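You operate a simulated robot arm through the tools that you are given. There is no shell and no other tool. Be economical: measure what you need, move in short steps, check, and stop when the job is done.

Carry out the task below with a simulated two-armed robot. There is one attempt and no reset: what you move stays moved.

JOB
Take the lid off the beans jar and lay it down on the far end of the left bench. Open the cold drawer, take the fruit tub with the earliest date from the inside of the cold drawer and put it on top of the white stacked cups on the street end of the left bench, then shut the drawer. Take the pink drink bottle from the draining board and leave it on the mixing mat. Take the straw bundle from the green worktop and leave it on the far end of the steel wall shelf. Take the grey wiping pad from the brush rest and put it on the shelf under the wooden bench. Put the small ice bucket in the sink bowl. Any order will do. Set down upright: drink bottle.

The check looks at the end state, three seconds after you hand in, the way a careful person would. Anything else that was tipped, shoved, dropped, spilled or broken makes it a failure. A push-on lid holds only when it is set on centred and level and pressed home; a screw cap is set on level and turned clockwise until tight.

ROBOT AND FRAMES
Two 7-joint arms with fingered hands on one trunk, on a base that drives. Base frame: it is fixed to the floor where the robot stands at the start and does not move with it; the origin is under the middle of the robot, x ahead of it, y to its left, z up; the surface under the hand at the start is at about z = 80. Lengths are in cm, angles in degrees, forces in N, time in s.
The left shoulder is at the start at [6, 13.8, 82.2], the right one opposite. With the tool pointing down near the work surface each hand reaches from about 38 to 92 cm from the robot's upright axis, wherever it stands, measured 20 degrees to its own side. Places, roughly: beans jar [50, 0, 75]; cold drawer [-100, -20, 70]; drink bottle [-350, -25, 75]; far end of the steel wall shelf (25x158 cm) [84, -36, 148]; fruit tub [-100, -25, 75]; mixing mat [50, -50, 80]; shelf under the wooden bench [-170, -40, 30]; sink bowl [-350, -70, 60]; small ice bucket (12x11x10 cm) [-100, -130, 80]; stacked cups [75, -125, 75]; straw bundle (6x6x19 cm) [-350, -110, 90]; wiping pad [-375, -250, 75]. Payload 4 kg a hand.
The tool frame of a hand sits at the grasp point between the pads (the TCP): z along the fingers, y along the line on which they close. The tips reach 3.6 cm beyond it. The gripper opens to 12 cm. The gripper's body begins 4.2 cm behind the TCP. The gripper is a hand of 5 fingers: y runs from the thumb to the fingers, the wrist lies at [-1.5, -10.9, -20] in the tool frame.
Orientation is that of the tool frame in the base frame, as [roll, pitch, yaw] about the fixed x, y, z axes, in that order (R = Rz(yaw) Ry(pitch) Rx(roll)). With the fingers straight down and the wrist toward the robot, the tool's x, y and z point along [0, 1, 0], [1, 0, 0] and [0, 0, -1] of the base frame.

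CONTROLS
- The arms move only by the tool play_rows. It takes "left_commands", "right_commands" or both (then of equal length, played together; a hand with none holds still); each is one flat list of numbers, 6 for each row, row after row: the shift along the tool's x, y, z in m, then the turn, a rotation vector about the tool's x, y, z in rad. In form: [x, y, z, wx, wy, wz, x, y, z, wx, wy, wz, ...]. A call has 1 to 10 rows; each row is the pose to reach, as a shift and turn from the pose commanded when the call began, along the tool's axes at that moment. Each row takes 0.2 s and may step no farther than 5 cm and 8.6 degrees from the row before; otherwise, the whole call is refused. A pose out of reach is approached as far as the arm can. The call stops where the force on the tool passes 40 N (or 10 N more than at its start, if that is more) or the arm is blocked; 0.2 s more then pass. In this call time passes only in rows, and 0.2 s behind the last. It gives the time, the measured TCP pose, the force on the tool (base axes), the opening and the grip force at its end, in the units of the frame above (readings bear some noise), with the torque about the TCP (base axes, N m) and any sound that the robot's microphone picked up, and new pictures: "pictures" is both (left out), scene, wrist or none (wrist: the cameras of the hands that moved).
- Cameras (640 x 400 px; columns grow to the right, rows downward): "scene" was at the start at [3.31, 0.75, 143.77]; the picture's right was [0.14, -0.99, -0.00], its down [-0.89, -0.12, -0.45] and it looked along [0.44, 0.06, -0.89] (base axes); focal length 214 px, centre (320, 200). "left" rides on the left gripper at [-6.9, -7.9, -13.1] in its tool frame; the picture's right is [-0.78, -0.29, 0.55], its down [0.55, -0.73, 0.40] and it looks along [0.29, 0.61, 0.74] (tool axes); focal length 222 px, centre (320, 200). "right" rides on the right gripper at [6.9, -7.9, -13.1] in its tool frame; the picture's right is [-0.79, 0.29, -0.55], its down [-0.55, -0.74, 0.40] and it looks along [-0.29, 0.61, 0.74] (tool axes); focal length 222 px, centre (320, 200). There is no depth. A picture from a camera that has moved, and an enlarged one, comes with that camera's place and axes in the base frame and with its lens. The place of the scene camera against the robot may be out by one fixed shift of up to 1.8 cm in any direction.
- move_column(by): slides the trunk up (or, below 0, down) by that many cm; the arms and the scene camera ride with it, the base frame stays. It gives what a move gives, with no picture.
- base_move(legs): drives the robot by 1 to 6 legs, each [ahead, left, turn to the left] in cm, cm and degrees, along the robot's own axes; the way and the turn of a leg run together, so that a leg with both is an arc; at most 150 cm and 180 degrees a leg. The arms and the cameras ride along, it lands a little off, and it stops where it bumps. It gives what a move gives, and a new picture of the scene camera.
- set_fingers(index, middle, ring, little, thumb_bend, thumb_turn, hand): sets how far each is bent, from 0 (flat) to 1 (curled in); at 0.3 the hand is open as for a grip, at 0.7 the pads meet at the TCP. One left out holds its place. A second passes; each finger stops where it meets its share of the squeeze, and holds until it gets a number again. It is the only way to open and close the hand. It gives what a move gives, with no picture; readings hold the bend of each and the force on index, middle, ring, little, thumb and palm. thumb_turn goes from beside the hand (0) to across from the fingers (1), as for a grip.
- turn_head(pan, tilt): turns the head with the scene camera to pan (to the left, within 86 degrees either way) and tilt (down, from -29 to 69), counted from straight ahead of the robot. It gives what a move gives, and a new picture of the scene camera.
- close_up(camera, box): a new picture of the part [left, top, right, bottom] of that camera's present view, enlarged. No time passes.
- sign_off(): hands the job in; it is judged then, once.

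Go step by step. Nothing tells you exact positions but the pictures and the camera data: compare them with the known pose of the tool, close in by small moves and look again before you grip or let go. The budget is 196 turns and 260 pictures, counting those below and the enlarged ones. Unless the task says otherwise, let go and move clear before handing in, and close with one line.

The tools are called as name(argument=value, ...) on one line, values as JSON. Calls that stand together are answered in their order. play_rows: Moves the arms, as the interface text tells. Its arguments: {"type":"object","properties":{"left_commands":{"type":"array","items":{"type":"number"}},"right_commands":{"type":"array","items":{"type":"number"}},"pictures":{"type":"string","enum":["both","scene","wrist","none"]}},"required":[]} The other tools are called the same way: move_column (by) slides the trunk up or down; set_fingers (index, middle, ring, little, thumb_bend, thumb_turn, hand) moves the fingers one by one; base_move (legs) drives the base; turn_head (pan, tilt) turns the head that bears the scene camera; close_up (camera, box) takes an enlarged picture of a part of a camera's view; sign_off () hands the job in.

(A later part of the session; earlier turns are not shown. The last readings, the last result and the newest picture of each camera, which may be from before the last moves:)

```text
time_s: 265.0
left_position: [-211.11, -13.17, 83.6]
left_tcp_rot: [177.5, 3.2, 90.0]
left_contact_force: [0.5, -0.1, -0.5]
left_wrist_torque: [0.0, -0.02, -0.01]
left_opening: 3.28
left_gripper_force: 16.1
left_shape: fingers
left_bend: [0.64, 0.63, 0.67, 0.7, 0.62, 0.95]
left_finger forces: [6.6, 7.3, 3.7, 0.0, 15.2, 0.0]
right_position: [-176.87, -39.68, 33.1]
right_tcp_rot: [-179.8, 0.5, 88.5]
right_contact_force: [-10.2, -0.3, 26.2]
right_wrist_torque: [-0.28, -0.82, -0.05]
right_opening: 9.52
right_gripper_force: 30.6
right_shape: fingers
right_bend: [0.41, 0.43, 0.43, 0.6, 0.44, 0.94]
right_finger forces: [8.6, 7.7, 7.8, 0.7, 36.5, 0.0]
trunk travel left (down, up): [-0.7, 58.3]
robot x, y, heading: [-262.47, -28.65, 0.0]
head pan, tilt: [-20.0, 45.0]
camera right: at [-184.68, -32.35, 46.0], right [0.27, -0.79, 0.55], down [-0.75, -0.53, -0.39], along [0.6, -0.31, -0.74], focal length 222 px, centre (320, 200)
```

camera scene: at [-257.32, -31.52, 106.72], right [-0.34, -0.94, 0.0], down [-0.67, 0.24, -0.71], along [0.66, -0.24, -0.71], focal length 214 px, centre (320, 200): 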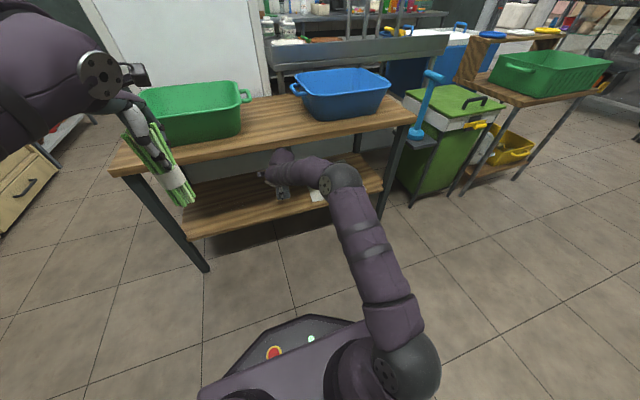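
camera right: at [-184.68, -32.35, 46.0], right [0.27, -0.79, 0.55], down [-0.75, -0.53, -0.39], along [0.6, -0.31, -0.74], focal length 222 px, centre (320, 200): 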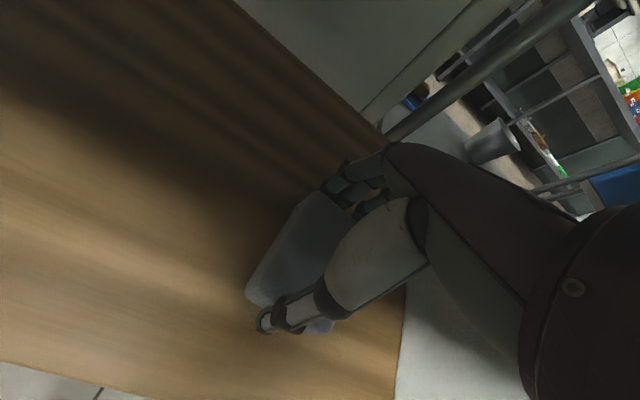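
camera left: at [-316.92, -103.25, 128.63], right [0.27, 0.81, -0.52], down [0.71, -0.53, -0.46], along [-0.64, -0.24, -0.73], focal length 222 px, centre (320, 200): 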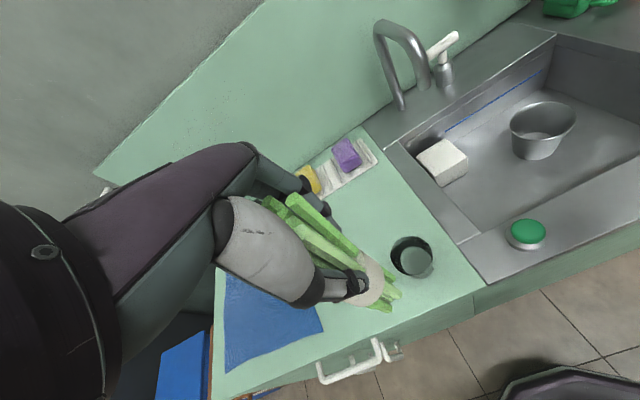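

Pad rests on the shelf. I ease off, open, rise 7 cm and withdraw.

play_rows(right_commands=[0, 0, -0.006, 0, 0, 0], pictures="none")

set_fingers(hand="right", index=0.3, middle=0.3, ring=0.3, little=0.3, thumb_bend=0.3)

play_rows(right_commands=[0, 0, -0.03, 0, 0, 0, 0, -0.005, -0.06, 0, 0, 0, 0, -0.02, -0.075, 0, 0, 0, 0, -0.06, -0.085, 0, 0, 0, 0, -0.1, -0.095, 0, 0, 0, 0, -0.14, -0.105, 0, 0, 0, 0, -0.18, -0.115, 0, 0, 0, 0, -0.22, -0.125, 0, 0, 0], pictures="both")

```text
time_s: 265.4
left_position: [-210.98, -13.17, 83.56]
left_tcp_rot: [177.6, 3.1, 90.1]
left_contact_force: [0.2, 0.4, -1.0]
left_wrist_torque: [0.06, 0.01, -0.01]
left_opening: 3.27
left_gripper_force: 16.4
left_shape: fingers
left_bend: [0.64, 0.63, 0.67, 0.7, 0.62, 0.95]
left_finger forces: [6.6, 7.3, 3.6, 0.0, 15.2, 0.0]
right_position: [-177.13, -39.76, 33.13]
right_tcp_rot: [-179.5, 0.6, 88.7]
right_contact_force: [2.1, 0.0, 18.0]
right_wrist_torque: [-0.24, -1.01, 0.08]
right_opening: 9.47
right_gripper_force: 27.9
right_shape: fingers
right_bend: [0.41, 0.43, 0.43, 0.6, 0.45, 0.94]
right_finger forces: [10.1, 8.9, 9.0, 0.5, 28.5, 0.0]
trunk travel left (down, up): [-0.7, 58.3]
robot x, y, heading: [-262.48, -28.7, 0.4]
head pan, tilt: [-20.0, 45.0]
```

```text
time_s: 266.4
left_position: [-210.92, -13.24, 83.36]
left_tcp_rot: [177.6, 3.1, 90.1]
left_contact_force: [-0.1, -0.5, -0.1]
left_wrist_torque: [0.0, 0.02, 0.01]
left_opening: 3.27
left_gripper_force: 16.4
left_shape: fingers
left_bend: [0.64, 0.63, 0.67, 0.7, 0.62, 0.95]
left_finger forces: [6.5, 7.2, 3.6, 0.0, 15.1, 0.0]
right_position: [-177.04, -39.67, 32.91]
right_tcp_rot: [-179.2, 0.6, 88.5]
right_contact_force: [0.7, 0.6, -0.3]
right_wrist_torque: [0.0, 0.0, 0.01]
right_opening: 11.88
right_gripper_force: 0.1
right_shape: fingers
right_bend: [0.3, 0.3, 0.3, 0.3, 0.3, 0.97]
right_finger forces: [0.0, 0.0, 0.1, 0.1, 0.0, 0.0]
trunk travel left (down, up): [-0.7, 58.3]
robot x, y, heading: [-262.42, -28.73, 0.3]
head pan, tilt: [-20.0, 45.0]
```

```text
time_s: 268.2
left_position: [-210.96, -13.13, 83.47]
left_tcp_rot: [177.6, 3.1, 90.1]
left_contact_force: [-0.2, -0.5, -1.3]
left_wrist_torque: [-0.01, 0.04, -0.01]
left_opening: 3.26
left_gripper_force: 16.7
left_shape: fingers
left_bend: [0.64, 0.63, 0.67, 0.7, 0.62, 0.95]
left_finger forces: [6.6, 7.2, 3.5, 0.1, 15.2, 0.0]
right_position: [-198.91, -39.3, 45.8]
right_tcp_rot: [-179.2, 0.6, 88.6]
right_contact_force: [0.0, -0.7, -0.6]
right_wrist_torque: [0.0, 0.01, 0.04]
right_opening: 11.9
right_gripper_force: 0.1
right_shape: fingers
right_bend: [0.3, 0.3, 0.3, 0.3, 0.3, 0.97]
right_finger forces: [0.1, 0.1, 0.1, 0.1, 0.0, 0.0]
trunk travel left (down, up): [-0.7, 58.3]
robot x, y, heading: [-262.43, -28.9, 0.5]
head pan, tilt: [-20.0, 45.0]
camera scene: at [-257.53, -31.49, 106.81], right [-0.34, -0.94, 0.0], down [-0.67, 0.24, -0.71], along [0.67, -0.24, -0.71], focal length 214 px, centre (320, 200)
camera right: at [-206.47, -31.96, 58.78], right [0.28, -0.79, 0.55], down [-0.75, -0.53, -0.38], along [0.59, -0.31, -0.74], focal length 222 px, centre (320, 200)
```

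scene: 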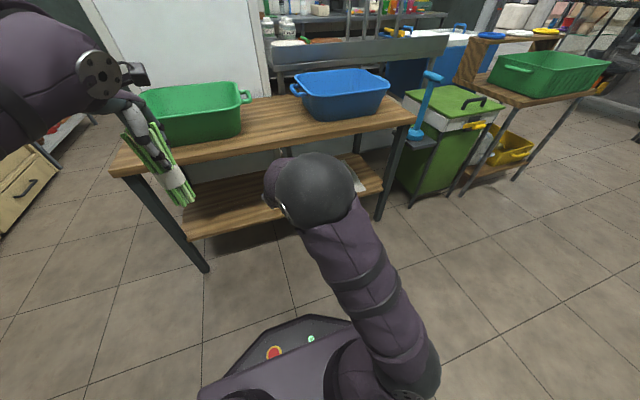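
right: 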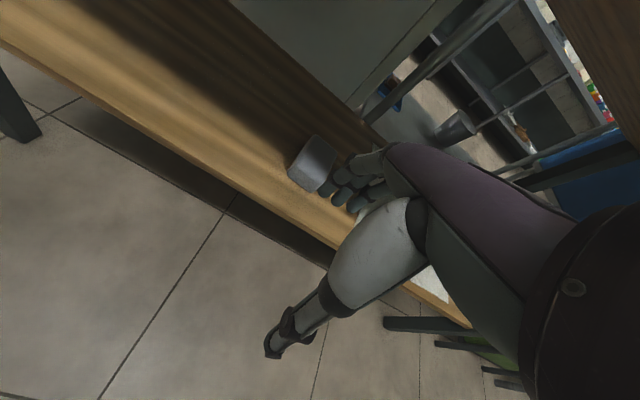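

The pad lies on the shelf. I raise the arms, then turn back to the sink for the bottle.

play_rows(right_commands=[0, -0.03, -0.02, 0, 0, 0, 0, -0.06, -0.05, 0, 0, 0, 0, -0.08, -0.09, 0, 0, 0, 0, -0.08, -0.13, 0, 0, 0, 0, -0.08, -0.17, 0, 0, 0, 0, -0.08, -0.21, 0, 0, 0, 0, -0.08, -0.25, 0, 0, 0], pictures="none")

move_column(by=32)

base_move(legs=[[0, 0, 90], [0, 0, 90], [0, 8, 0]])

turn_head(pan=-15, tilt=40)

```text
time_s: 269.8
left_position: [-210.92, -13.15, 83.37]
left_tcp_rot: [177.6, 3.1, 90.1]
left_contact_force: [0.0, -0.5, -0.6]
left_wrist_torque: [-0.04, -0.01, 0.0]
left_opening: 3.31
left_gripper_force: 16.0
left_shape: fingers
left_bend: [0.64, 0.63, 0.67, 0.7, 0.62, 0.95]
left_finger forces: [6.4, 7.2, 3.6, 0.0, 15.1, 0.1]
right_position: [-206.81, -38.68, 70.66]
right_tcp_rot: [-179.2, 0.6, 88.5]
right_contact_force: [0.7, -0.3, 0.3]
right_wrist_torque: [-0.01, 0.02, 0.01]
right_opening: 11.9
right_gripper_force: 0.1
right_shape: fingers
right_bend: [0.3, 0.3, 0.3, 0.3, 0.3, 0.97]
right_finger forces: [0.1, 0.0, 0.1, 0.0, 0.1, 0.0]
trunk travel left (down, up): [-0.7, 58.3]
robot x, y, heading: [-262.19, -28.81, 0.2]
head pan, tilt: [-20.0, 45.0]
```

```text
time_s: 273.0
left_position: [-211.05, -13.22, 115.57]
left_tcp_rot: [177.6, 3.1, 90.0]
left_contact_force: [0.0, -0.8, 0.1]
left_wrist_torque: [0.0, -0.03, 0.0]
left_opening: 3.3
left_gripper_force: 15.8
left_shape: fingers
left_bend: [0.64, 0.63, 0.67, 0.7, 0.62, 0.95]
left_finger forces: [6.4, 7.2, 3.7, 0.1, 15.0, 0.1]
right_position: [-206.62, -38.53, 102.7]
right_tcp_rot: [-179.2, 0.6, 88.5]
right_contact_force: [0.9, -0.9, -0.4]
right_wrist_torque: [0.0, 0.0, 0.01]
right_opening: 11.9
right_gripper_force: 0.1
right_shape: fingers
right_bend: [0.3, 0.3, 0.3, 0.3, 0.3, 0.97]
right_finger forces: [0.0, 0.0, 0.1, 0.1, 0.0, 0.1]
trunk travel left (down, up): [-32.7, 26.3]
robot x, y, heading: [-262.61, -28.37, 0.3]
head pan, tilt: [-20.0, 45.0]
```

```text
time_s: 281.7
left_position: [-313.45, -52.72, 115.48]
left_tcp_rot: [177.7, 3.0, -89.4]
left_contact_force: [0.0, -0.2, -1.1]
left_wrist_torque: [0.05, 0.0, -0.03]
left_opening: 3.26
left_gripper_force: 15.3
left_shape: fingers
left_bend: [0.64, 0.63, 0.68, 0.7, 0.62, 0.95]
left_finger forces: [6.3, 6.8, 3.3, 0.0, 13.7, 0.0]
right_position: [-318.01, -27.23, 102.62]
right_tcp_rot: [-179.2, 0.6, -91.0]
right_contact_force: [-0.1, 0.0, -1.0]
right_wrist_torque: [0.01, 0.01, 0.03]
right_opening: 11.91
right_gripper_force: 0.1
right_shape: fingers
right_bend: [0.3, 0.3, 0.3, 0.3, 0.3, 0.97]
right_finger forces: [0.0, 0.1, 0.0, 0.1, 0.0, 0.0]
trunk travel left (down, up): [-32.7, 26.3]
robot x, y, heading: [-262.51, -36.66, -179.1]
head pan, tilt: [-20.0, 45.0]
camera scene: at [-266.81, -34.18, 138.82], right [0.33, 0.94, 0.0], down [0.67, -0.23, -0.71], along [-0.67, 0.23, -0.71], focal length 214 px, centre (320, 200)
```

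scene: 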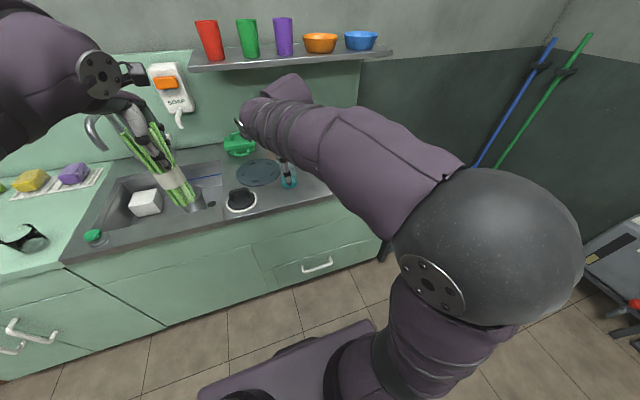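

```text
time_s: 282.4
left_position: [-313.52, -52.6, 115.4]
left_tcp_rot: [177.7, 3.1, -89.5]
left_contact_force: [-0.2, 0.6, -0.8]
left_wrist_torque: [0.04, 0.02, -0.02]
left_opening: 3.24
left_gripper_force: 14.7
left_shape: fingers
left_bend: [0.64, 0.63, 0.68, 0.7, 0.62, 0.95]
left_finger forces: [6.2, 6.8, 3.3, 0.1, 13.8, 0.0]
right_position: [-317.94, -27.1, 102.63]
right_tcp_rot: [-179.1, 0.7, -91.1]
right_contact_force: [0.4, 0.0, -0.4]
right_wrist_torque: [0.0, 0.0, -0.01]
right_opening: 11.9
right_gripper_force: 0.1
right_shape: fingers
right_bend: [0.3, 0.3, 0.3, 0.3, 0.3, 0.97]
right_finger forces: [0.0, 0.0, 0.0, 0.1, 0.0, 0.0]
trunk travel left (down, up): [-32.7, 26.3]
robot x, y, heading: [-262.25, -36.45, -179.3]
head pan, tilt: [-15.0, 40.0]
camera scene: at [-267.37, -34.66, 139.54], right [0.25, 0.97, 0.0], down [0.62, -0.16, -0.77], along [-0.74, 0.19, -0.64], focal length 214 px, centre (320, 200)
```

scene: 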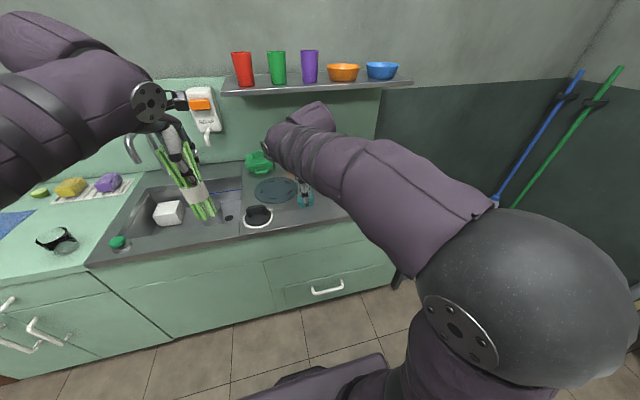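

close_up(camera="right", box=[0, 0, 640, 400])

close_up(camera="scene", box=[230, 120, 380, 240])

```text
1.00 times, centred on (320, 200) of right (not enlarged: the box is as wide or as high as the picture)
camera zoom: at [-310.36, -34.25, 115.67], right [-0.28, 0.78, 0.55], down [0.75, 0.54, -0.38], along [-0.6, 0.3, -0.74], focal length 222 px, centre (320, 200)
```

zoom: 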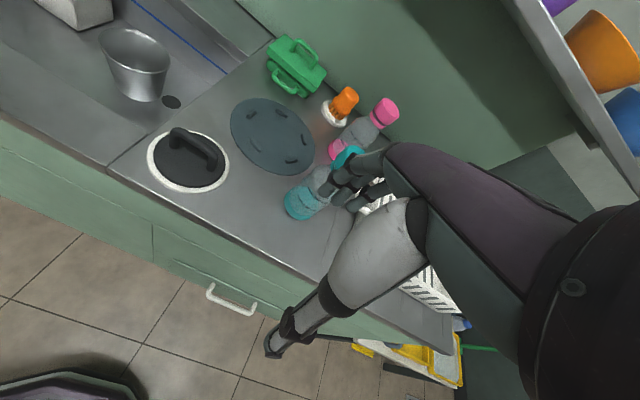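

```text
3.33 times, centred on (305, 180) of scene
camera zoom: at [-267.37, -34.66, 139.54], right [0.25, 0.97, 0.0], down [0.62, -0.16, -0.77], along [-0.74, 0.19, -0.64], focal length 715 px, centre (370, 267)
```

zoom: 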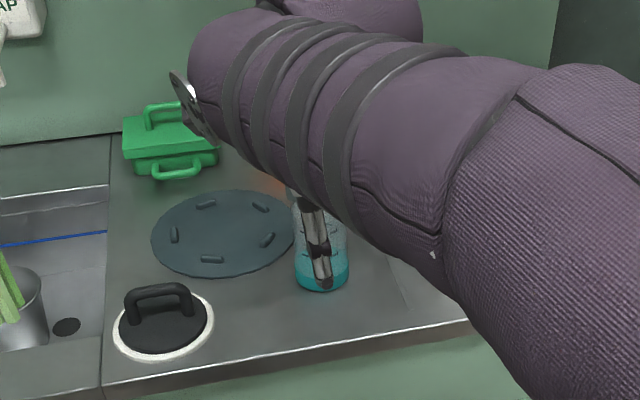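

The pink bottle stands behind the teal one, at about [-355,-20.5], top z≈98, with a wall shelf overhead. I raise the right hand and move the base 18 cm closer.

play_rows(right_commands=[0, 0, -0.04, 0, 0, 0, 0, 0, -0.08, 0, 0, 0], pictures="none")

base_move(legs=[[18, 0, -1]])

close_up(camera="right", box=[0, 0, 640, 400])

```text
time_s: 283.0
left_position: [-313.39, -52.63, 115.39]
left_tcp_rot: [177.6, 3.1, -89.5]
left_contact_force: [0.3, 0.0, -1.3]
left_wrist_torque: [0.0, -0.02, 0.01]
left_opening: 3.25
left_gripper_force: 14.7
left_shape: fingers
left_bend: [0.64, 0.63, 0.68, 0.7, 0.62, 0.95]
left_finger forces: [6.3, 6.9, 3.3, 0.1, 13.7, 0.0]
right_position: [-317.99, -26.99, 110.81]
right_tcp_rot: [-179.2, 0.5, -91.1]
right_contact_force: [0.3, 1.0, 0.1]
right_wrist_torque: [-0.01, -0.02, 0.02]
right_opening: 11.91
right_gripper_force: 0.0
right_shape: fingers
right_bend: [0.3, 0.3, 0.3, 0.3, 0.3, 0.97]
right_finger forces: [0.0, 0.0, 0.1, 0.0, 0.1, 0.1]
trunk travel left (down, up): [-32.7, 26.3]
robot x, y, heading: [-262.17, -36.94, -179.2]
head pan, tilt: [-15.0, 40.0]
```

```text
time_s: 284.5
left_position: [-331.45, -51.89, 115.4]
left_tcp_rot: [177.8, 3.2, -90.3]
left_contact_force: [-0.3, 0.6, -1.1]
left_wrist_torque: [-0.02, -0.02, -0.01]
left_opening: 3.18
left_gripper_force: 15.0
left_shape: fingers
left_bend: [0.64, 0.63, 0.68, 0.7, 0.62, 0.95]
left_finger forces: [6.3, 6.7, 3.4, 0.0, 13.8, 0.1]
right_position: [-335.44, -26.32, 110.68]
right_tcp_rot: [-179.2, 0.6, -91.9]
right_contact_force: [-0.4, 0.7, -0.1]
right_wrist_torque: [-0.02, -0.02, -0.01]
right_opening: 11.9
right_gripper_force: 0.1
right_shape: fingers
right_bend: [0.3, 0.3, 0.3, 0.3, 0.3, 0.97]
right_finger forces: [0.1, 0.1, 0.0, 0.0, 0.0, 0.0]
trunk travel left (down, up): [-32.7, 26.3]
robot x, y, heading: [-280.05, -36.88, 179.8]
head pan, tilt: [-15.0, 40.0]
camera scene: at [-284.99, -34.67, 139.53], right [0.26, 0.97, 0.0], down [0.62, -0.17, -0.77], along [-0.74, 0.2, -0.64], focal length 214 px, centre (320, 200)
```

scene: 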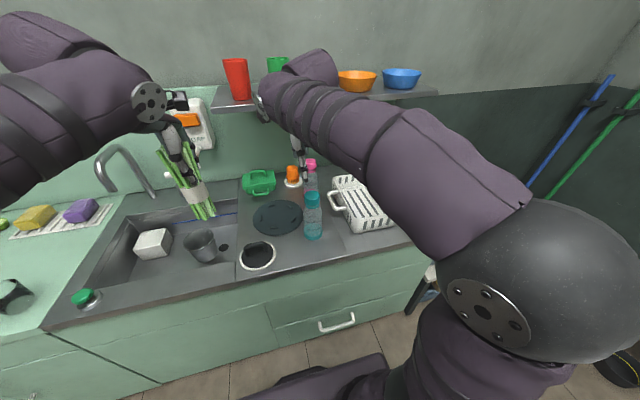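

```text
1.00 times, centred on (320, 200) of right (not enlarged: the box is as wide or as high as the picture)
camera zoom: at [-327.97, -33.51, 123.65], right [-0.27, 0.79, 0.55], down [0.76, 0.53, -0.38], along [-0.59, 0.31, -0.74], focal length 222 px, centre (320, 200)
```

zoom: 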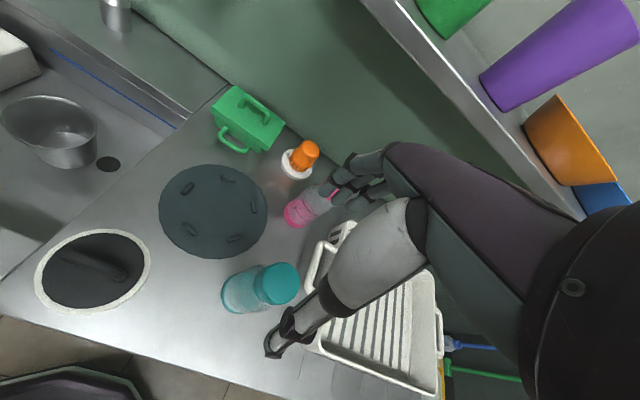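

I'll approach the pink bottle from its right side at low height, with the hand turned right, so as to avoid the teal bottle, brush and shelf.

play_rows(right_commands=[-0.028, 0.02, 0, 0, 0, 0.1, -0.057, 0.05, 0, 0, 0, 0.2, -0.085, 0.08, 0, 0, 0, 0.3, -0.114, 0.11, 0, 0, 0, 0.4, -0.145, 0.142, 0.01, 0, 0, 0.49], pictures="both")

```text
time_s: 285.7
left_position: [-331.33, -51.97, 115.4]
left_tcp_rot: [177.6, 3.0, -90.4]
left_contact_force: [0.2, -0.3, -0.6]
left_wrist_torque: [-0.01, 0.01, -0.02]
left_opening: 3.19
left_gripper_force: 15.1
left_shape: fingers
left_bend: [0.64, 0.63, 0.68, 0.7, 0.62, 0.95]
left_finger forces: [6.3, 6.8, 3.3, 0.0, 13.8, 0.0]
right_position: [-349.22, -11.07, 109.54]
right_tcp_rot: [-179.4, 1.0, -120.0]
right_contact_force: [-0.2, -0.6, -0.4]
right_wrist_torque: [0.03, -0.01, 0.0]
right_opening: 11.89
right_gripper_force: 0.0
right_shape: fingers
right_bend: [0.3, 0.3, 0.3, 0.3, 0.3, 0.97]
right_finger forces: [0.1, 0.0, 0.0, 0.1, 0.1, 0.1]
trunk travel left (down, up): [-32.7, 26.3]
robot x, y, heading: [-279.87, -37.05, 179.7]
head pan, tilt: [-15.0, 40.0]
camera scene: at [-284.98, -34.63, 139.53], right [0.26, 0.97, 0.0], down [0.62, -0.17, -0.77], along [-0.74, 0.2, -0.64], focal length 214 px, centre (320, 200)
camera right: at [-346.04, -21.16, 122.44], right [0.13, 0.82, 0.56], down [0.92, 0.11, -0.38], along [-0.38, 0.56, -0.74], focal length 222 px, centre (320, 200)
```

scene: 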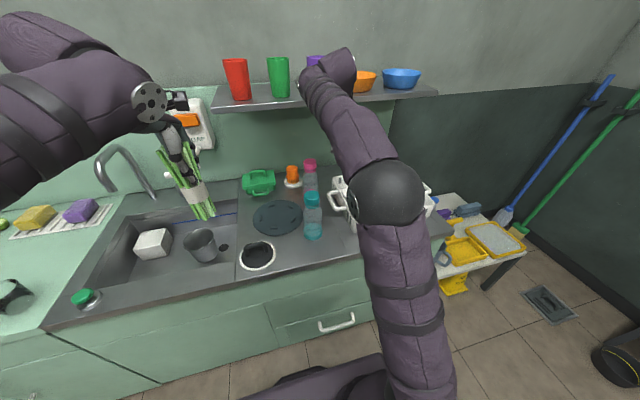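
right: 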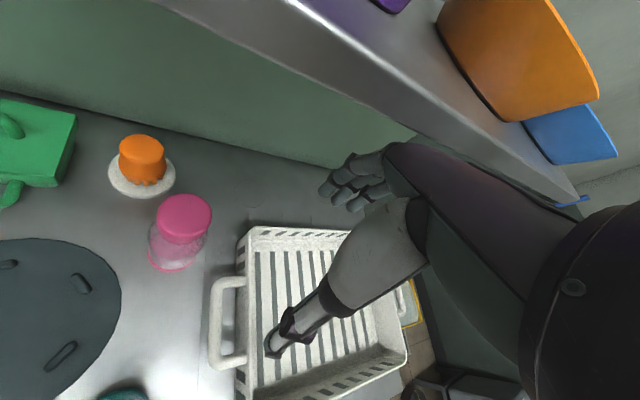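

Pink bottle at [-354,-19.7]. I descend beside it, watching force, then slide in.

play_rows(right_commands=[0, 0, 0.04, 0, 0, 0, 0, 0, 0.08, 0, 0, 0, 0, 0, 0.12, 0, 0, 0, 0, 0, 0.135, 0, 0, 0], pictures="wrist")

```text
time_s: 286.7
left_position: [-331.33, -51.89, 115.53]
left_tcp_rot: [177.7, 3.1, -90.3]
left_contact_force: [-0.2, -0.6, -0.5]
left_wrist_torque: [-0.03, -0.01, 0.0]
left_opening: 3.2
left_gripper_force: 15.7
left_shape: fingers
left_bend: [0.64, 0.63, 0.68, 0.7, 0.62, 0.95]
left_finger forces: [6.1, 6.8, 3.3, 0.0, 13.8, 0.0]
right_position: [-348.94, -11.24, 96.3]
right_tcp_rot: [-179.6, 0.8, -119.9]
right_contact_force: [0.0, 0.2, 0.0]
right_wrist_torque: [0.04, -0.01, 0.01]
right_opening: 11.93
right_gripper_force: 0.0
right_shape: fingers
right_bend: [0.3, 0.3, 0.3, 0.3, 0.3, 0.97]
right_finger forces: [0.0, 0.0, 0.1, 0.0, 0.0, 0.0]
trunk travel left (down, up): [-32.7, 26.3]
robot x, y, heading: [-280.1, -36.68, 180.1]
head pan, tilt: [-15.0, 40.0]
camera right: at [-345.8, -21.15, 109.25], right [0.13, 0.82, 0.56], down [0.92, 0.11, -0.38], along [-0.38, 0.56, -0.74], focal length 222 px, centre (320, 200)
```

right: 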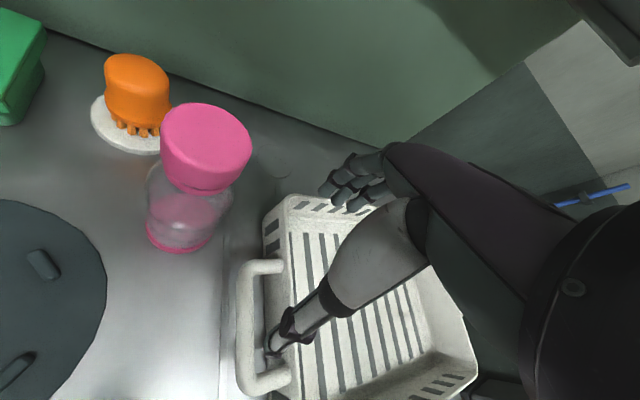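

play_rows(right_commands=[0.035, 0, 0.005, 0, 0, 0, 0.07, 0, 0.012, 0, 0, 0, 0.097, -0.001, 0.016, 0, 0, 0], pictures="wrist")

```text
time_s: 287.5
left_position: [-331.34, -51.94, 115.43]
left_tcp_rot: [177.7, 3.1, -90.3]
left_contact_force: [1.0, -0.3, -0.7]
left_wrist_torque: [0.0, 0.02, -0.06]
left_opening: 3.19
left_gripper_force: 15.2
left_shape: fingers
left_bend: [0.64, 0.63, 0.68, 0.7, 0.62, 0.95]
left_finger forces: [6.2, 6.7, 3.3, 0.1, 13.8, 0.0]
right_position: [-353.66, -19.58, 94.46]
right_tcp_rot: [-179.6, 0.8, -119.9]
right_contact_force: [-0.4, 0.1, -0.2]
right_wrist_torque: [0.0, 0.0, 0.01]
right_opening: 11.88
right_gripper_force: 0.0
right_shape: fingers
right_bend: [0.3, 0.3, 0.3, 0.3, 0.3, 0.97]
right_finger forces: [0.0, 0.1, 0.0, 0.1, 0.0, 0.0]
trunk travel left (down, up): [-32.7, 26.3]
robot x, y, heading: [-279.53, -36.93, 180.0]
head pan, tilt: [-15.0, 40.0]
camera right: at [-350.48, -29.62, 107.36], right [0.13, 0.82, 0.56], down [0.92, 0.11, -0.38], along [-0.38, 0.56, -0.74], focal length 222 px, centre (320, 200)
```

right: 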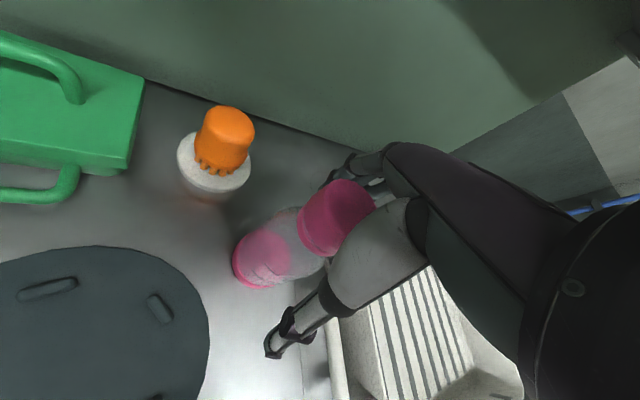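

The cap is between fingers and thumb. I close.

set_fingers(hand="right", index=0.75, middle=0.75, ring=0.75, little=0.75, thumb_bend=0.75)

play_rows(right_commands=[0, 0, -0.015, 0, 0, 0, 0, 0, -0.03, 0, 0, 0], pictures="wrist")

```text
time_s: 288.5
left_position: [-331.16, -51.88, 115.5]
left_tcp_rot: [177.7, 3.1, -90.3]
left_contact_force: [-0.3, -0.5, -1.1]
left_wrist_torque: [0.02, 0.01, -0.03]
left_opening: 3.23
left_gripper_force: 15.4
left_shape: fingers
left_bend: [0.64, 0.63, 0.68, 0.7, 0.62, 0.95]
left_finger forces: [6.3, 6.9, 3.3, 0.0, 13.9, 0.0]
right_position: [-353.56, -19.59, 94.59]
right_tcp_rot: [-179.6, 0.8, -120.0]
right_contact_force: [0.6, 0.2, 5.2]
right_wrist_torque: [0.13, 0.11, 0.02]
right_opening: 4.96
right_gripper_force: 18.8
right_shape: fingers
right_bend: [0.55, 0.58, 0.75, 0.75, 0.59, 0.96]
right_finger forces: [9.9, 9.8, 0.1, 0.0, 18.6, 0.0]
trunk travel left (down, up): [-32.7, 26.3]
robot x, y, heading: [-279.76, -36.59, 179.8]
head pan, tilt: [-15.0, 40.0]
```

```text
time_s: 289.1
left_position: [-331.28, -52.02, 115.41]
left_tcp_rot: [177.7, 3.1, -90.3]
left_contact_force: [1.2, -0.1, -0.7]
left_wrist_torque: [-0.01, 0.01, 0.01]
left_opening: 3.22
left_gripper_force: 14.9
left_shape: fingers
left_bend: [0.64, 0.63, 0.68, 0.7, 0.62, 0.95]
left_finger forces: [6.2, 6.8, 3.3, 0.0, 13.8, 0.1]
right_position: [-353.51, -19.57, 97.43]
right_tcp_rot: [-179.5, 0.9, -119.9]
right_contact_force: [-0.8, -0.5, -0.5]
right_wrist_torque: [0.02, -0.03, 0.01]
right_opening: 4.8
right_gripper_force: 15.7
right_shape: fingers
right_bend: [0.53, 0.6, 0.75, 0.75, 0.61, 0.96]
right_finger forces: [9.3, 6.7, 0.1, 0.0, 14.7, 0.1]
trunk travel left (down, up): [-32.7, 26.3]
robot x, y, heading: [-279.71, -37.06, 179.9]
head pan, tilt: [-15.0, 40.0]
camera right: at [-350.42, -29.56, 110.38], right [0.13, 0.82, 0.56], down [0.92, 0.11, -0.38], along [-0.38, 0.56, -0.74], focal length 222 px, centre (320, 200)
```

right: 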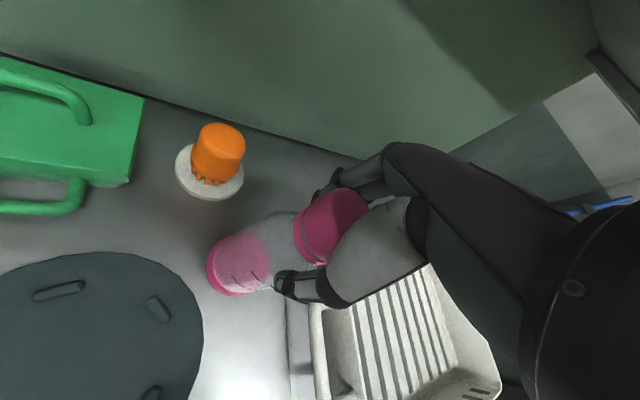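

play_rows(right_commands=[0, 0, -0.02, 0, 0, 0, 0, 0, -0.04, 0, 0, 0], pictures="both")

```text
time_s: 289.7
left_position: [-331.33, -51.94, 115.36]
left_tcp_rot: [177.6, 3.1, -90.3]
left_contact_force: [-0.2, -0.3, 0.1]
left_wrist_torque: [0.0, -0.01, -0.03]
left_opening: 3.23
left_gripper_force: 15.2
left_shape: fingers
left_bend: [0.64, 0.63, 0.68, 0.7, 0.62, 0.95]
left_finger forces: [6.2, 6.7, 3.3, 0.0, 13.9, 0.0]
right_position: [-353.67, -19.56, 101.25]
right_tcp_rot: [-179.6, 0.9, -119.9]
right_contact_force: [-0.7, -0.1, -0.9]
right_wrist_torque: [0.01, -0.01, 0.01]
right_opening: 4.83
right_gripper_force: 15.9
right_shape: fingers
right_bend: [0.53, 0.6, 0.75, 0.75, 0.61, 0.96]
right_finger forces: [9.3, 6.7, 0.0, 0.0, 14.7, 0.0]
trunk travel left (down, up): [-32.7, 26.3]
robot x, y, heading: [-279.73, -37.1, 179.7]
head pan, tilt: [-15.0, 40.0]
camera scene: at [-284.91, -34.66, 139.54], right [0.26, 0.97, 0.0], down [0.62, -0.17, -0.77], along [-0.74, 0.2, -0.64], focal length 214 px, centre (320, 200)
camera right: at [-350.49, -29.6, 114.32], right [0.13, 0.82, 0.56], down [0.92, 0.11, -0.38], along [-0.38, 0.56, -0.74], focal length 222 px, centre (320, 200)
```

scene: 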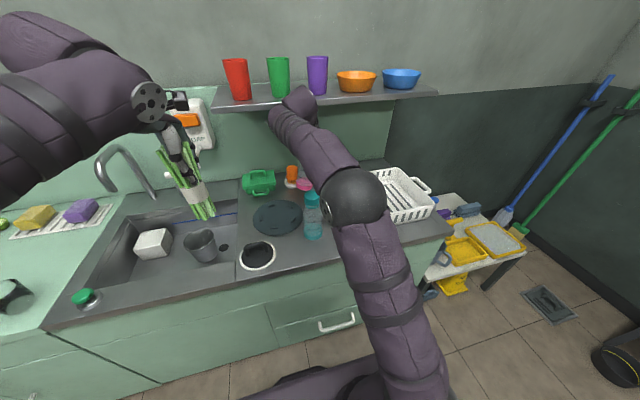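
right: 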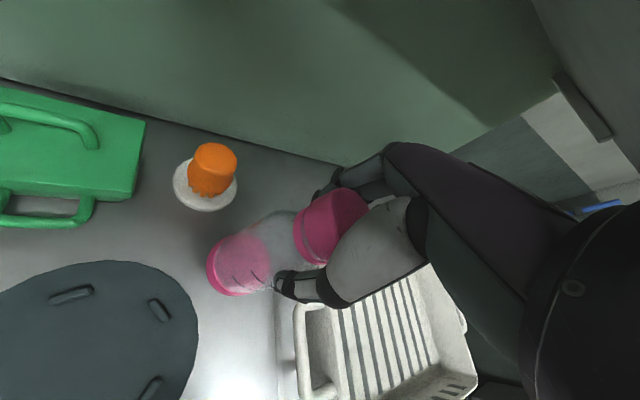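

The bottle is lifted (slightly tilted in the grip). I retract it along the right side, away from the teal bottle and the shelf.

play_rows(right_commands=[0, 0, -0.025, 0, 0, 0, -0.04, 0, -0.03, 0, 0, 0, -0.08, 0, -0.03, 0, 0, 0, -0.12, 0, -0.03, 0, 0, 0, -0.14, -0.035, -0.04, 0, 0, 0, -0.16, -0.07, -0.05, 0, 0, 0, -0.18, -0.105, -0.07, 0, 0, 0, -0.2, -0.14, -0.09, 0, 0, 0, -0.22, -0.175, -0.11, 0, 0, 0, -0.235, -0.2, -0.13, 0, 0, 0], pictures="both")

```text
time_s: 291.9
left_position: [-331.16, -51.96, 115.43]
left_tcp_rot: [177.6, 3.0, -90.4]
left_contact_force: [0.5, -0.5, -1.3]
left_wrist_torque: [0.0, 0.0, 0.0]
left_opening: 3.2
left_gripper_force: 15.0
left_shape: fingers
left_bend: [0.64, 0.63, 0.68, 0.7, 0.62, 0.95]
left_finger forces: [6.2, 6.7, 3.3, 0.0, 13.9, 0.1]
right_position: [-324.76, -9.5, 115.12]
right_tcp_rot: [-179.6, 0.8, -120.1]
right_contact_force: [-0.3, -0.4, -0.6]
right_wrist_torque: [0.02, 0.0, 0.0]
right_opening: 4.77
right_gripper_force: 15.1
right_shape: fingers
right_bend: [0.53, 0.6, 0.75, 0.75, 0.61, 0.96]
right_finger forces: [9.6, 6.0, 0.0, 0.0, 14.5, 0.0]
trunk travel left (down, up): [-32.7, 26.3]
robot x, y, heading: [-279.47, -36.72, 179.9]
head pan, tilt: [-15.0, 40.0]
camera scene: at [-284.87, -34.66, 139.54], right [0.26, 0.97, 0.0], down [0.62, -0.17, -0.77], along [-0.74, 0.2, -0.64], focal length 214 px, centre (320, 200)
camera right: at [-321.64, -19.42, 128.02], right [0.13, 0.82, 0.56], down [0.92, 0.11, -0.38], along [-0.38, 0.56, -0.74], focal length 222 px, centre (320, 200)
```

scene: 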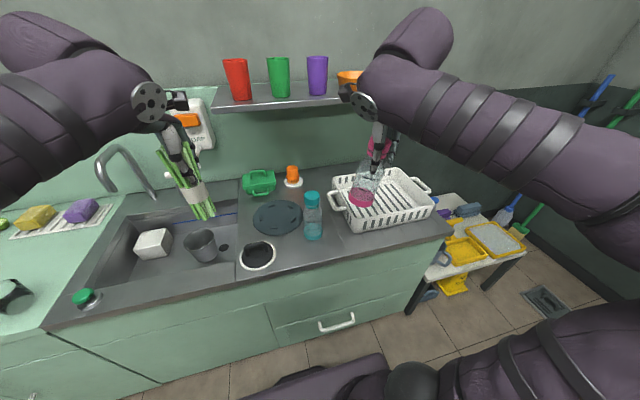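
right: 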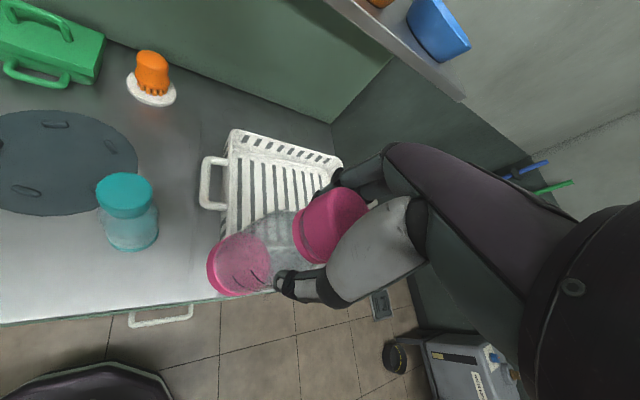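

Bottle and bundle are both in hand. I drive back along the street-side route in one go.

base_move(legs=[[-18, 0, 0], [0, 140, 0], [0, 115, 0], [-140, 0, 0], [-96, 0, 0]])

```text
time_s: 316.7
left_position: [-81.04, -311.79, 115.49]
left_tcp_rot: [177.8, 3.1, -92.7]
left_contact_force: [0.7, -0.6, -1.0]
left_wrist_torque: [0.01, 0.03, 0.01]
left_opening: 3.22
left_gripper_force: 15.6
left_shape: fingers
left_bend: [0.64, 0.63, 0.68, 0.7, 0.62, 0.95]
left_finger forces: [6.3, 6.8, 3.4, 0.0, 13.9, 0.1]
right_position: [-72.72, -269.58, 115.13]
right_tcp_rot: [-179.6, 0.9, -122.4]
right_contact_force: [0.6, 0.5, -0.8]
right_wrist_torque: [0.02, 0.04, 0.0]
right_opening: 4.78
right_gripper_force: 15.1
right_shape: fingers
right_bend: [0.53, 0.6, 0.75, 0.75, 0.61, 0.96]
right_finger forces: [9.5, 5.9, 0.0, 0.0, 14.5, 0.0]
trunk travel left (down, up): [-32.7, 26.3]
robot x, y, heading: [-29.19, -298.71, 177.4]
head pan, tilt: [-15.0, 40.0]
camera scene: at [-33.9, -296.44, 139.54], right [0.3, 0.95, 0.0], down [0.61, -0.19, -0.77], along [-0.73, 0.23, -0.64], focal length 214 px, centre (320, 200)
```

scene: 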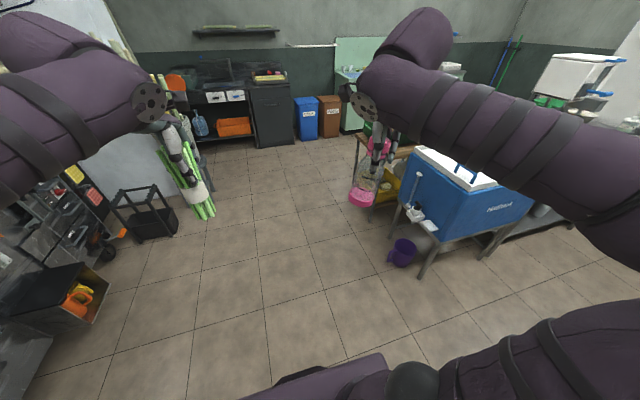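

base_move(legs=[[0, 0, 91], [0, 0, 91.6], [5, 0, 0], [0, 135, 0], [0, 130, 0]])

turn_head(pan=-15, tilt=45)

```text
time_s: 338.1
left_position: [15.77, -12.67, 115.54]
left_tcp_rot: [177.7, 3.0, 93.2]
left_contact_force: [0.7, 0.2, -0.5]
left_wrist_torque: [0.02, -0.01, 0.0]
left_opening: 3.13
left_gripper_force: 14.5
left_shape: fingers
left_bend: [0.64, 0.63, 0.68, 0.7, 0.62, 0.95]
left_finger forces: [6.0, 6.5, 3.2, 0.0, 12.7, 0.0]
right_position: [12.11, -55.47, 114.99]
right_tcp_rot: [-179.6, 0.9, 63.5]
right_contact_force: [-0.1, -0.1, -0.4]
right_wrist_torque: [-0.03, 0.0, -0.03]
right_opening: 4.73
right_gripper_force: 15.1
right_shape: fingers
right_bend: [0.53, 0.6, 0.75, 0.75, 0.61, 0.96]
right_finger forces: [9.3, 5.8, 0.0, 0.1, 14.0, 0.1]
trunk travel left (down, up): [-32.7, 26.3]
robot x, y, heading: [-34.7, -30.72, 3.3]
head pan, tilt: [-15.0, 40.0]
camera scene: at [-29.07, -32.79, 139.54], right [-0.2, -0.98, 0.0], down [-0.63, 0.13, -0.77], along [0.75, -0.16, -0.64], focal length 214 px, centre (320, 200)
```

scene: 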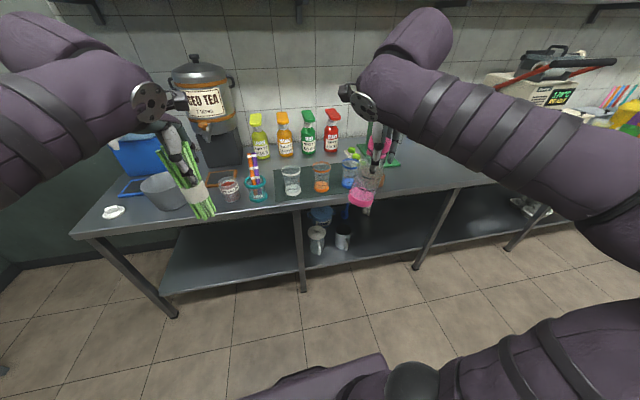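

```text
time_s: 338.7
left_position: [15.92, -12.55, 115.35]
left_tcp_rot: [177.6, 3.1, 93.0]
left_contact_force: [0.0, -0.5, -1.6]
left_wrist_torque: [0.01, 0.02, -0.03]
left_opening: 3.16
left_gripper_force: 14.3
left_shape: fingers
left_bend: [0.64, 0.63, 0.68, 0.7, 0.62, 0.95]
left_finger forces: [6.0, 6.4, 3.3, 0.0, 12.7, 0.0]
right_position: [12.09, -55.5, 115.06]
right_tcp_rot: [-179.5, 0.9, 63.4]
right_contact_force: [-0.7, 1.1, -0.1]
right_wrist_torque: [-0.06, 0.03, 0.02]
right_opening: 4.7
right_gripper_force: 14.7
right_shape: fingers
right_bend: [0.53, 0.6, 0.75, 0.75, 0.61, 0.96]
right_finger forces: [9.3, 5.8, 0.0, 0.1, 14.0, 0.0]
trunk travel left (down, up): [-32.7, 26.3]
robot x, y, heading: [-34.4, -31.09, 3.3]
head pan, tilt: [-15.0, 45.0]
camera scene: at [-29.43, -32.73, 138.82], right [-0.2, -0.98, 0.0], down [-0.69, 0.14, -0.71], along [0.69, -0.14, -0.71], focal length 214 px, centre (320, 200)
```

scene: 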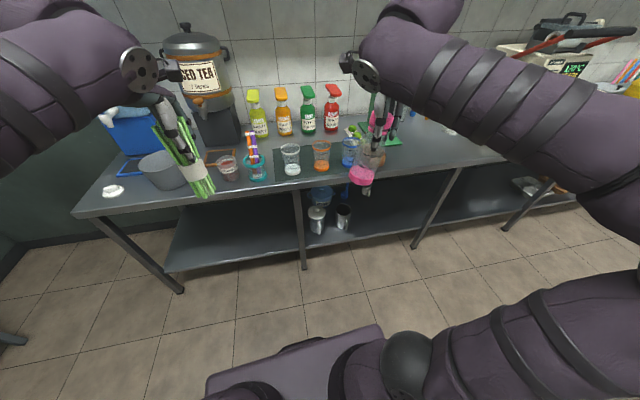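

I examine the mixing mat for a free spot.

close_up(camera="scene", box=[200, 100, 400, 210])

```text
3.20 times, centred on (300, 155) of scene
camera zoom: at [-29.43, -32.73, 138.82], right [-0.2, -0.98, 0.0], down [-0.69, 0.14, -0.71], along [0.69, -0.14, -0.71], focal length 686 px, centre (384, 344)
```

zoom: 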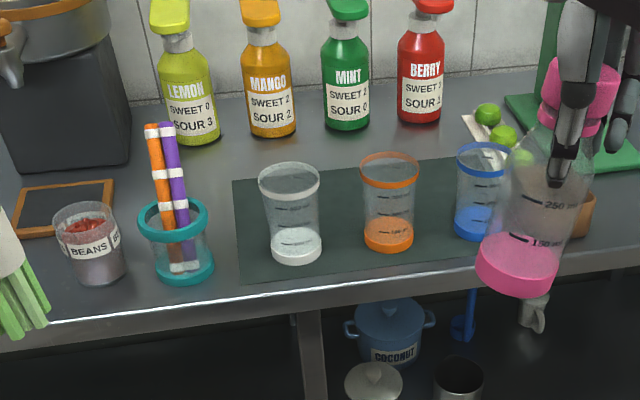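

The mat spans x 43–67, y −74…−28, with three cups along its front; free spot behind at about [60,−43]. I lift the straws clear, straighten the bottle, and drive 25 cm closer.

play_rows(left_commands=[0.03, 0, -0.03, 0, 0, 0, 0.06, 0, -0.06, 0, 0, 0, 0.1, 0, -0.08, 0, 0, 0, 0.13, 0, -0.09, 0, 0, 0], right_commands=[0, 0, 0, 0, 0, -0.1, 0, 0, 0, 0, 0, -0.2, 0, 0, 0, 0, 0, -0.3, 0, 0, 0, 0, 0, -0.37], pictures="none")

play_rows(right_commands=[0, 0, 0, -0.054, -0.126, 0], pictures="none")

base_move(legs=[[25, 0, -3.3]])

close_up(camera="right", box=[0, 0, 640, 400])

```text
time_s: 339.7
left_position: [14.94, 0.81, 123.69]
left_tcp_rot: [177.8, 3.1, 93.1]
left_contact_force: [-0.3, 0.0, -1.2]
left_wrist_torque: [0.0, -0.03, 0.03]
left_opening: 3.15
left_gripper_force: 14.0
left_shape: fingers
left_bend: [0.64, 0.63, 0.68, 0.7, 0.62, 0.95]
left_finger forces: [6.1, 6.4, 3.2, 0.0, 12.6, 0.1]
right_position: [12.21, -55.46, 115.08]
right_tcp_rot: [-179.3, 0.8, 84.7]
right_contact_force: [-0.2, 0.2, -1.2]
right_wrist_torque: [-0.03, 0.03, -0.01]
right_opening: 4.71
right_gripper_force: 14.5
right_shape: fingers
right_bend: [0.53, 0.6, 0.75, 0.75, 0.61, 0.96]
right_finger forces: [9.4, 5.7, 0.0, 0.1, 13.9, 0.0]
trunk travel left (down, up): [-32.7, 26.3]
robot x, y, heading: [-34.59, -30.77, 3.2]
head pan, tilt: [-15.0, 45.0]
```

```text
time_s: 340.1
left_position: [14.82, 0.78, 123.73]
left_tcp_rot: [177.6, 3.1, 93.1]
left_contact_force: [0.6, 0.8, -0.3]
left_wrist_torque: [-0.01, -0.02, -0.01]
left_opening: 3.1
left_gripper_force: 14.8
left_shape: fingers
left_bend: [0.64, 0.63, 0.68, 0.7, 0.62, 0.95]
left_finger forces: [6.0, 6.5, 3.2, 0.1, 12.7, 0.1]
right_position: [12.16, -55.41, 115.23]
right_tcp_rot: [177.6, 7.9, 84.6]
right_contact_force: [0.2, -0.3, -0.9]
right_wrist_torque: [0.01, -0.01, 0.02]
right_opening: 4.7
right_gripper_force: 14.6
right_shape: fingers
right_bend: [0.53, 0.6, 0.75, 0.75, 0.61, 0.96]
right_finger forces: [9.4, 5.7, 0.1, 0.1, 14.0, 0.1]
trunk travel left (down, up): [-32.7, 26.3]
robot x, y, heading: [-34.52, -30.95, 3.6]
head pan, tilt: [-15.0, 45.0]
```

```text
time_s: 341.9
left_position: [42.12, -1.69, 123.71]
left_tcp_rot: [177.7, 3.0, 89.7]
left_contact_force: [-0.9, 0.9, -1.3]
left_wrist_torque: [-0.03, 0.03, -0.03]
left_opening: 3.13
left_gripper_force: 14.5
left_shape: fingers
left_bend: [0.64, 0.63, 0.68, 0.7, 0.62, 0.95]
left_finger forces: [6.0, 6.5, 3.3, 0.0, 12.7, 0.0]
right_position: [35.98, -57.55, 115.05]
right_tcp_rot: [177.7, 7.8, 81.4]
right_contact_force: [-0.5, -0.2, -1.4]
right_wrist_torque: [-0.01, 0.01, 0.03]
right_opening: 4.7
right_gripper_force: 14.3
right_shape: fingers
right_bend: [0.53, 0.6, 0.75, 0.75, 0.61, 0.96]
right_finger forces: [9.4, 5.6, 0.1, 0.0, 14.0, 0.0]
trunk travel left (down, up): [-32.7, 26.3]
robot x, y, heading: [-9.47, -29.84, -0.1]
head pan, tilt: [-15.0, 45.0]
camera scene: at [-4.15, -32.33, 138.81], right [-0.26, -0.97, 0.0], down [-0.68, 0.18, -0.71], along [0.68, -0.18, -0.71], focal length 214 px, centre (320, 200)
```

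scene: 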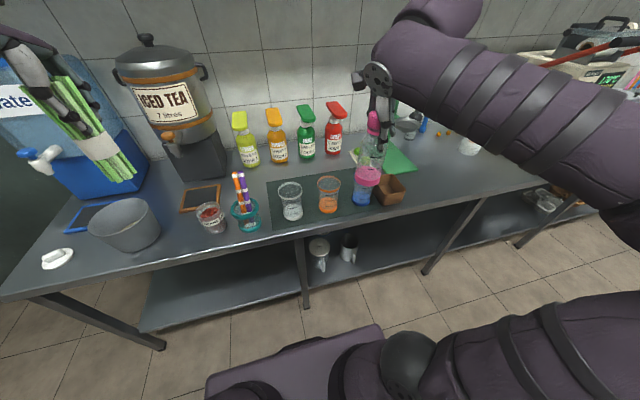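

```text
1.00 times, centred on (320, 200) of right (not enlarged: the box is as wide or as high as the picture)
camera zoom: at [28.89, -47.57, 126.64], right [0.16, -0.73, 0.66], down [-0.8, -0.49, -0.35], along [0.58, -0.48, -0.67], focal length 222 px, centre (320, 200)
```

zoom: 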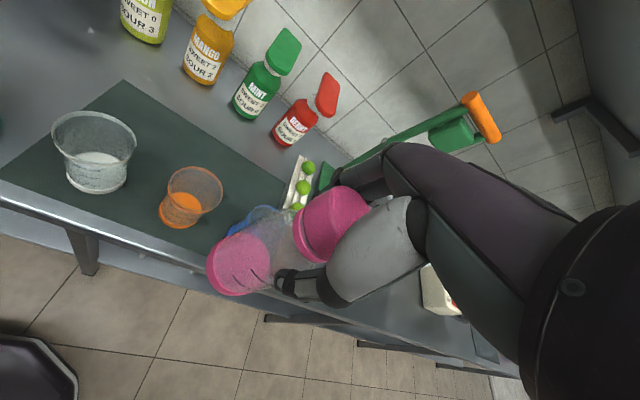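

play_rows(right_commands=[0.028, 0.036, -0.002, 0, 0, 0, 0.056, 0.072, -0.005, 0, 0, 0, 0.083, 0.108, -0.007, 0, 0, 0, 0.111, 0.144, -0.009, 0, 0, 0, 0.139, 0.18, -0.012, 0, 0, 0, 0.166, 0.216, -0.014, 0, 0, 0], pictures="both")

```text
time_s: 343.4
left_position: [42.19, -1.47, 123.58]
left_tcp_rot: [177.8, 3.1, 89.7]
left_contact_force: [-0.8, -0.3, -1.1]
left_wrist_torque: [-0.01, -0.04, 0.02]
left_opening: 3.14
left_gripper_force: 13.9
left_shape: fingers
left_bend: [0.64, 0.63, 0.68, 0.7, 0.62, 0.95]
left_finger forces: [5.9, 6.5, 3.2, 0.1, 12.6, 0.0]
right_position: [59.71, -44.07, 114.96]
right_tcp_rot: [177.6, 7.9, 81.2]
right_contact_force: [0.4, -0.3, -1.1]
right_wrist_torque: [0.02, -0.01, -0.02]
right_opening: 4.66
right_gripper_force: 14.7
right_shape: fingers
right_bend: [0.53, 0.61, 0.75, 0.75, 0.61, 0.96]
right_finger forces: [9.4, 5.8, 0.1, 0.0, 14.0, 0.1]
trunk travel left (down, up): [-32.7, 26.3]
robot x, y, heading: [-9.07, -30.13, -0.3]
head pan, tilt: [-15.0, 45.0]
camera scene: at [-4.11, -32.27, 138.8], right [-0.26, -0.97, 0.0], down [-0.68, 0.18, -0.71], along [0.68, -0.19, -0.71], focal length 214 px, centre (320, 200)
camera right: at [52.68, -34.18, 126.58], right [0.16, -0.73, 0.66], down [-0.8, -0.49, -0.35], along [0.57, -0.48, -0.67], focal length 222 px, centre (320, 200)
```

scene: 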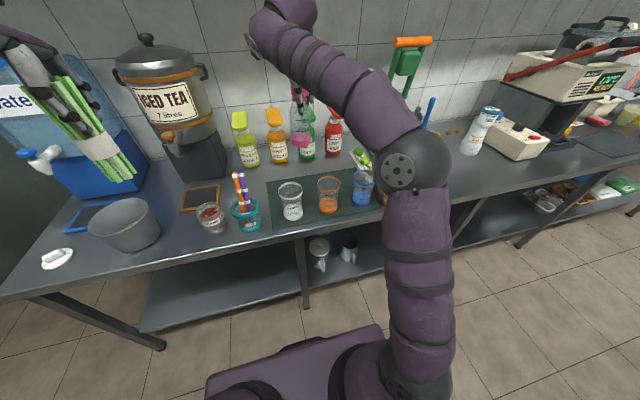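
right: 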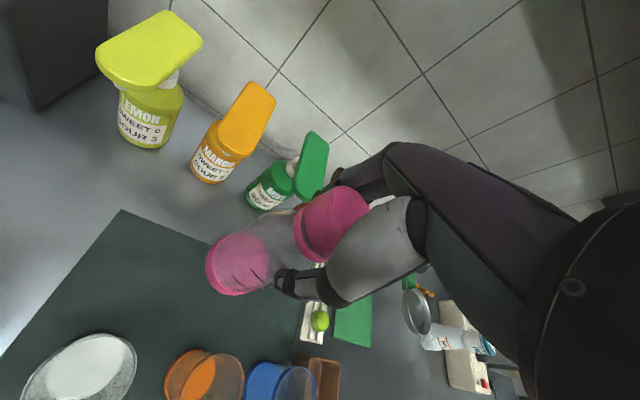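

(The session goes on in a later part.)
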